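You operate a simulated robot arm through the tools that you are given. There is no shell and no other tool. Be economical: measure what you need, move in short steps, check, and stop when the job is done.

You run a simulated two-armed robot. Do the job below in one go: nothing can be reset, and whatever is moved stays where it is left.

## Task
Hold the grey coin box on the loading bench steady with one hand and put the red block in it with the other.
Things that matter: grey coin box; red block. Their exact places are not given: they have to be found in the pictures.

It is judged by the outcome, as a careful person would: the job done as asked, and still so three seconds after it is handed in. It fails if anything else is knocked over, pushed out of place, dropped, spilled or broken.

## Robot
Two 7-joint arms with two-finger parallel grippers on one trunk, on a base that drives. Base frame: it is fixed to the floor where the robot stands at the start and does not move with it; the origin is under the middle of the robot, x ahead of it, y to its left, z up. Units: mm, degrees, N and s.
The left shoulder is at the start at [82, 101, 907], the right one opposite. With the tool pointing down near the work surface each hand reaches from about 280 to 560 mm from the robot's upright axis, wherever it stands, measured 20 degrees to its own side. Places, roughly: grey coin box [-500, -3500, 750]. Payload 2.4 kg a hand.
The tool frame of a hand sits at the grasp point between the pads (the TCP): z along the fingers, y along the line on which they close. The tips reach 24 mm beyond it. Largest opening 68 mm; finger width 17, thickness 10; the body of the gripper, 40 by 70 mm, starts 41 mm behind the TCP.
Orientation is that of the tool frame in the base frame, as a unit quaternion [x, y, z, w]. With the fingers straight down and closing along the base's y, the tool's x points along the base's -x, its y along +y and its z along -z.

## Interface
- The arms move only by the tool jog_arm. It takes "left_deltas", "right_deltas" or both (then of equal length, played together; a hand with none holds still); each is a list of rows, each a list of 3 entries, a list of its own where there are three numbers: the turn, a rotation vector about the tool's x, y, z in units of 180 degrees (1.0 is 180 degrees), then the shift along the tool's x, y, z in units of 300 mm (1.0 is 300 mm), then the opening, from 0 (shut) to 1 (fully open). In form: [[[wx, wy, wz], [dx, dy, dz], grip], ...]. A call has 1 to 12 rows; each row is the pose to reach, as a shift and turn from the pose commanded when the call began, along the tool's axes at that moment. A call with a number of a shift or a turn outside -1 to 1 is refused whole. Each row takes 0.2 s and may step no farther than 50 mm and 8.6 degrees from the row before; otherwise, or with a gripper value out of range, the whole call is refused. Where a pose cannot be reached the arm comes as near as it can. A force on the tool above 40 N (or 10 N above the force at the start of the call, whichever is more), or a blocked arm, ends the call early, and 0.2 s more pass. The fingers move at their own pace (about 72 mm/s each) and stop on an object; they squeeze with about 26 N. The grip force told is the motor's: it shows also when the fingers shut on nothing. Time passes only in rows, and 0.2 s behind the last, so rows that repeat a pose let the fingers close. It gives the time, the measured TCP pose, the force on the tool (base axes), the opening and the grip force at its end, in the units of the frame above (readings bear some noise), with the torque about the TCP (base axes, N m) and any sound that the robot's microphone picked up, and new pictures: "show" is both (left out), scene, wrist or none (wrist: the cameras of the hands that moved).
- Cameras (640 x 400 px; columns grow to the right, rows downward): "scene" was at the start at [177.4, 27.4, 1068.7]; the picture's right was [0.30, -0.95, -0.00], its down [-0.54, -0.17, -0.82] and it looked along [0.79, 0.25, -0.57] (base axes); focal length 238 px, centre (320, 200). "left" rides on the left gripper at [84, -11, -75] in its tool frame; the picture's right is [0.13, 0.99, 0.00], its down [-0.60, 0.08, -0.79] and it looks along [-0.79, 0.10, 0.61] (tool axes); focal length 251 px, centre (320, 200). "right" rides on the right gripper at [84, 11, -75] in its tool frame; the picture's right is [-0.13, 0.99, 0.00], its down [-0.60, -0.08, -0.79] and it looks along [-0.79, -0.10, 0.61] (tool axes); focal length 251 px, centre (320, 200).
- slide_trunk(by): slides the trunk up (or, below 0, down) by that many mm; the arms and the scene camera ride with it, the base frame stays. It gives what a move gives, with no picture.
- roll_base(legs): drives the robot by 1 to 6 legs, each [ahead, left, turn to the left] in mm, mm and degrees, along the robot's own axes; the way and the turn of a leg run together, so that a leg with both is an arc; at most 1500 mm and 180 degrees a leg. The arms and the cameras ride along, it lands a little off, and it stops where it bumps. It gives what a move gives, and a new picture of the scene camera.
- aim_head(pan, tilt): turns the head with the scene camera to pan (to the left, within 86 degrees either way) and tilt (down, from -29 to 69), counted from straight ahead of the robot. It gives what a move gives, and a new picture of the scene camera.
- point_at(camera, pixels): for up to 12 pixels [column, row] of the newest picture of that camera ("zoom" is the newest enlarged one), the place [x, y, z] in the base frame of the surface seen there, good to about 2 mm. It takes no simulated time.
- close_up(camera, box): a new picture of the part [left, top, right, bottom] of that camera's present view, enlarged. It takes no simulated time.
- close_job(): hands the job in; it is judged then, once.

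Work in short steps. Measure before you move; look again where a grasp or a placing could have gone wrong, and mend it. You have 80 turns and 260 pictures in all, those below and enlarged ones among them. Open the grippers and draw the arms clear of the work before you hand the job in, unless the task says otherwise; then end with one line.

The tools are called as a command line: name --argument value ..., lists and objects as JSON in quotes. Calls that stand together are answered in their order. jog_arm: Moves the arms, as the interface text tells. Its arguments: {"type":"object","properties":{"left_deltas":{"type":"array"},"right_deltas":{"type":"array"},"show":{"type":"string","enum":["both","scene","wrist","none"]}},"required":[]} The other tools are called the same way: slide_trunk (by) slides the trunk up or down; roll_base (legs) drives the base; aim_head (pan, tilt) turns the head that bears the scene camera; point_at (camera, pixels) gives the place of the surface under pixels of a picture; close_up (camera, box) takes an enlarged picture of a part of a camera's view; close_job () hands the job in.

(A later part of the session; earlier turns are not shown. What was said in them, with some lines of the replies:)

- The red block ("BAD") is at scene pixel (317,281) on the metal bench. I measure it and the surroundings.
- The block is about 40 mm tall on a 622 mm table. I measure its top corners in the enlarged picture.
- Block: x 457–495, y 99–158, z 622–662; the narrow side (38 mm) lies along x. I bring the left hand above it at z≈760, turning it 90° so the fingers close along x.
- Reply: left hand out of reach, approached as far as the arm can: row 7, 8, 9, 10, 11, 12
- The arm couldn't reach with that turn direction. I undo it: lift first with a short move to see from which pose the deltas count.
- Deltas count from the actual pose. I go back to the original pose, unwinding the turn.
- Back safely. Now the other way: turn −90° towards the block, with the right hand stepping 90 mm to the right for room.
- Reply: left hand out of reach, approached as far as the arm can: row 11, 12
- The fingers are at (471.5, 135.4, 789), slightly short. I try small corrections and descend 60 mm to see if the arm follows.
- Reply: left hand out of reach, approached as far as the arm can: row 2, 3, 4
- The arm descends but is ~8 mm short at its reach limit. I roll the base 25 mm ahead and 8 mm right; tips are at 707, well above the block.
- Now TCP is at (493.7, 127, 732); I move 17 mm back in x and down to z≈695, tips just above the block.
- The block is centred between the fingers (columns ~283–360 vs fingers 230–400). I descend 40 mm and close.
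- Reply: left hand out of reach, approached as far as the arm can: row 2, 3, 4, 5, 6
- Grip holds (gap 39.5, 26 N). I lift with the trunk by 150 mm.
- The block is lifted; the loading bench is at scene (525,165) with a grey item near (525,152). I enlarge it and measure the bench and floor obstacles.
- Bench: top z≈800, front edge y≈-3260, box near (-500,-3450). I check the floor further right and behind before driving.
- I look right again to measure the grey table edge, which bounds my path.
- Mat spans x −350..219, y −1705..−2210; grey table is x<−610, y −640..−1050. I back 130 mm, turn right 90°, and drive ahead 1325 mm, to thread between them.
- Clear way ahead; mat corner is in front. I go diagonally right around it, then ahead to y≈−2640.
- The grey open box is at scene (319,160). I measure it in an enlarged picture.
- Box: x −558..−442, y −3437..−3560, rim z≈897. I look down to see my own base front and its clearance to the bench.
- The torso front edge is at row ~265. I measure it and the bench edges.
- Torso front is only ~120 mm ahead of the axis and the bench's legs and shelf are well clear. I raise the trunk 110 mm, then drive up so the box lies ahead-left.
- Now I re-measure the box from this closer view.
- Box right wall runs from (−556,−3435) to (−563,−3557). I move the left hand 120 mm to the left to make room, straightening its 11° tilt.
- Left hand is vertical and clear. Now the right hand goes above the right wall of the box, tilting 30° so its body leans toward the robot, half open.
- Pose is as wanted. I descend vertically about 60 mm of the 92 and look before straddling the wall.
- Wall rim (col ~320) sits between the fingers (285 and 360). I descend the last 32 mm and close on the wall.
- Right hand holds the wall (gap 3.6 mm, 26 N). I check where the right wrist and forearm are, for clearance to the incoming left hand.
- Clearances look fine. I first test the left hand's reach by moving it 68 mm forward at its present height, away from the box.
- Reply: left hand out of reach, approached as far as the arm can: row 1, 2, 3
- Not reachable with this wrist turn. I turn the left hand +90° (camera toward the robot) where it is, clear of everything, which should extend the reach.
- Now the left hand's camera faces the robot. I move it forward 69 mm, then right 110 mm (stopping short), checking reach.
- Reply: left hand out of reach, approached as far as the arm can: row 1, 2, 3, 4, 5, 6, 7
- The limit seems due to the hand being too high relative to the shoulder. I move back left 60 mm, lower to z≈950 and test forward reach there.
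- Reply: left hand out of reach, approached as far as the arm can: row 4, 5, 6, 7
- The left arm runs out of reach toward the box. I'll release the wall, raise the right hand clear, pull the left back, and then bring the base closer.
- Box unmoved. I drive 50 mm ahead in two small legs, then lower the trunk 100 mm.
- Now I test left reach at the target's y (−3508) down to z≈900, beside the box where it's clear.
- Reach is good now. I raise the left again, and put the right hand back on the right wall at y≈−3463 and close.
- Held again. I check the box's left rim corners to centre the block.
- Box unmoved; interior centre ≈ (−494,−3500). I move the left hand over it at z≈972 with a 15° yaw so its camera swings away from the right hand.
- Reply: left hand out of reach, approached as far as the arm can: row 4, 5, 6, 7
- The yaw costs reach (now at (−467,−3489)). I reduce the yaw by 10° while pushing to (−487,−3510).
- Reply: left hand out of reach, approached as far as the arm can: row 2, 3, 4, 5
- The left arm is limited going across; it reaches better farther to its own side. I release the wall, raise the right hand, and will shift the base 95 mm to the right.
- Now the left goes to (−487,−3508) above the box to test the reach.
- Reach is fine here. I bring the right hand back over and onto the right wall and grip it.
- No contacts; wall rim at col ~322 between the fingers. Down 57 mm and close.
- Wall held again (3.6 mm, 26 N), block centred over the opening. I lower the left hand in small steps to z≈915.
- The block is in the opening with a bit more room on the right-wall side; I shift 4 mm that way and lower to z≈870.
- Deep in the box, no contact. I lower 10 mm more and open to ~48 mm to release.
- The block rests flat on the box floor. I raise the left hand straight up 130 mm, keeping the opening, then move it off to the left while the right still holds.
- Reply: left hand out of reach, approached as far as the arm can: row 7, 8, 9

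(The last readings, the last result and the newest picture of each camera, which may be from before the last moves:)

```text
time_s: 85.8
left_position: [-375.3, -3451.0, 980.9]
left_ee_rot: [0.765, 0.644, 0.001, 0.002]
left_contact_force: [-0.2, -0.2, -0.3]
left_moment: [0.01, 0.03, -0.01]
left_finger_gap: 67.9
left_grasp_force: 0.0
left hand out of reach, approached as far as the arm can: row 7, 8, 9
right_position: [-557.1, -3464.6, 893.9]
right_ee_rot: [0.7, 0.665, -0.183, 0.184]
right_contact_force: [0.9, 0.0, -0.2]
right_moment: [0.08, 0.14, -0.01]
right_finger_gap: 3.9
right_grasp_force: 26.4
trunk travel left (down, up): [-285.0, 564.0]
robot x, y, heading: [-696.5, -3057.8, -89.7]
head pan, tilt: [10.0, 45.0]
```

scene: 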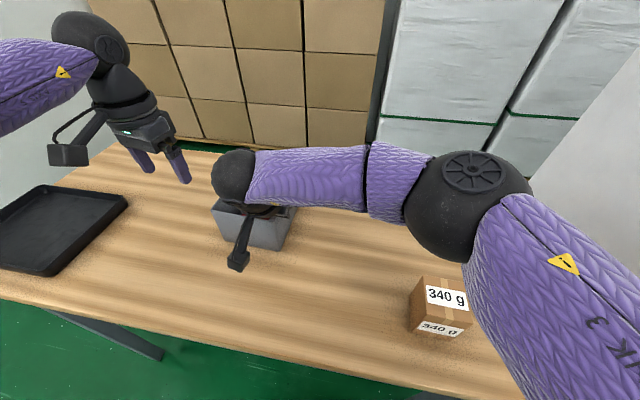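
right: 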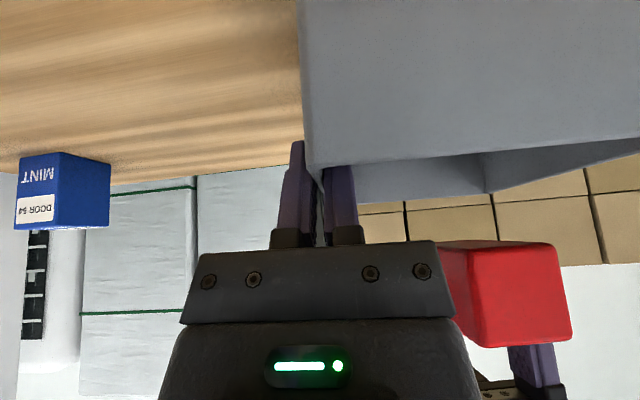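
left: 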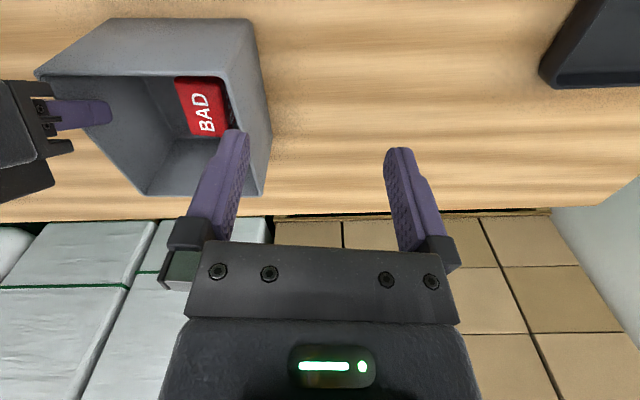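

The block lies in the box. I now release the wall, raise the right hand vertically and draw it to the right and back.

jog_arm --right_deltas '[[[0, 0, 0], [0, 0, 0], 0.2], [[0, 0, 0], [0, 0, 0], 0.4], [[0, 0, 0], [0, 0, 0], 0.4], [[0, 0, 0], [-0.03, 0, -0.058], 0.4], [[0, 0, 0], [-0.06, 0, -0.116], 0.4], [[0, 0, 0], [-0.1, 0, -0.193], 0.4], [[0, 0, 0], [-0.141, 0, -0.272], 0.4], [[0, 0, 0], [-0.17, -0.1, -0.34], 0.4], [[0, 0, 0], [-0.17, -0.22, -0.34], 0.4], [[0, 0, 0], [-0.17, -0.35, -0.34], 0.4], [[0, 0, 0], [-0.17, -0.45, -0.34], 1], [[0, 0, 0], [-0.17, -0.45, -0.34], 1]]' --show "scene"

close_up --camera "scene" --box '[164, 130, 328, 262]'

```text
time_s: 88.4
left_position: [-376.9, -3449.8, 979.9]
left_ee_rot: [0.766, 0.643, 0.001, 0.002]
left_contact_force: [-0.4, -0.2, -0.1]
left_moment: [0.02, 0.0, 0.02]
left_finger_gap: 67.8
left_grasp_force: 0.0
right_position: [-694.1, -3452.2, 1004.7]
right_ee_rot: [0.7, 0.666, -0.183, 0.183]
right_contact_force: [-0.6, 0.6, -0.6]
right_moment: [0.0, 0.0, 0.02]
right_finger_gap: 68.2
right_grasp_force: 0.0
trunk travel left (down, up): [-285.0, 564.0]
robot x, y, heading: [-699.5, -3059.8, -89.4]
head pan, tilt: [10.0, 45.0]
```

scene: 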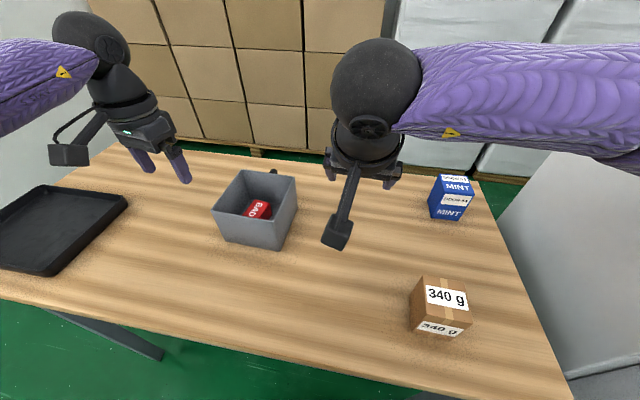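

```text
3.03 times, centred on (246, 196) of scene
```

zoom: 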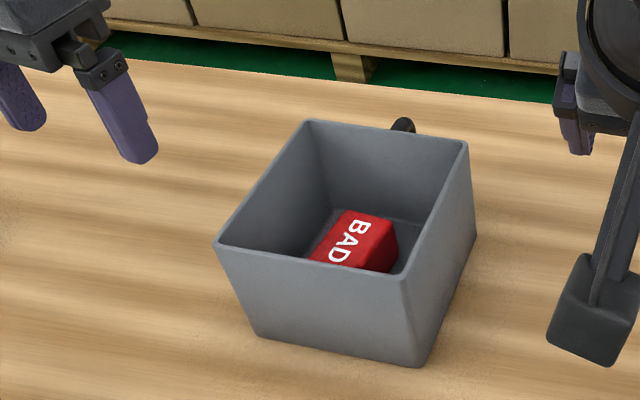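

The red block lies in the grey box, the box stands where it was, both grippers are open and the hands are clear. I hand the job in.

close_job

```text
The job is handed in.
```

The red block is in the grey coin box on the loading bench: the right hand held the box by its wall while the left put the block in, and the box is within a few mm of where it started.
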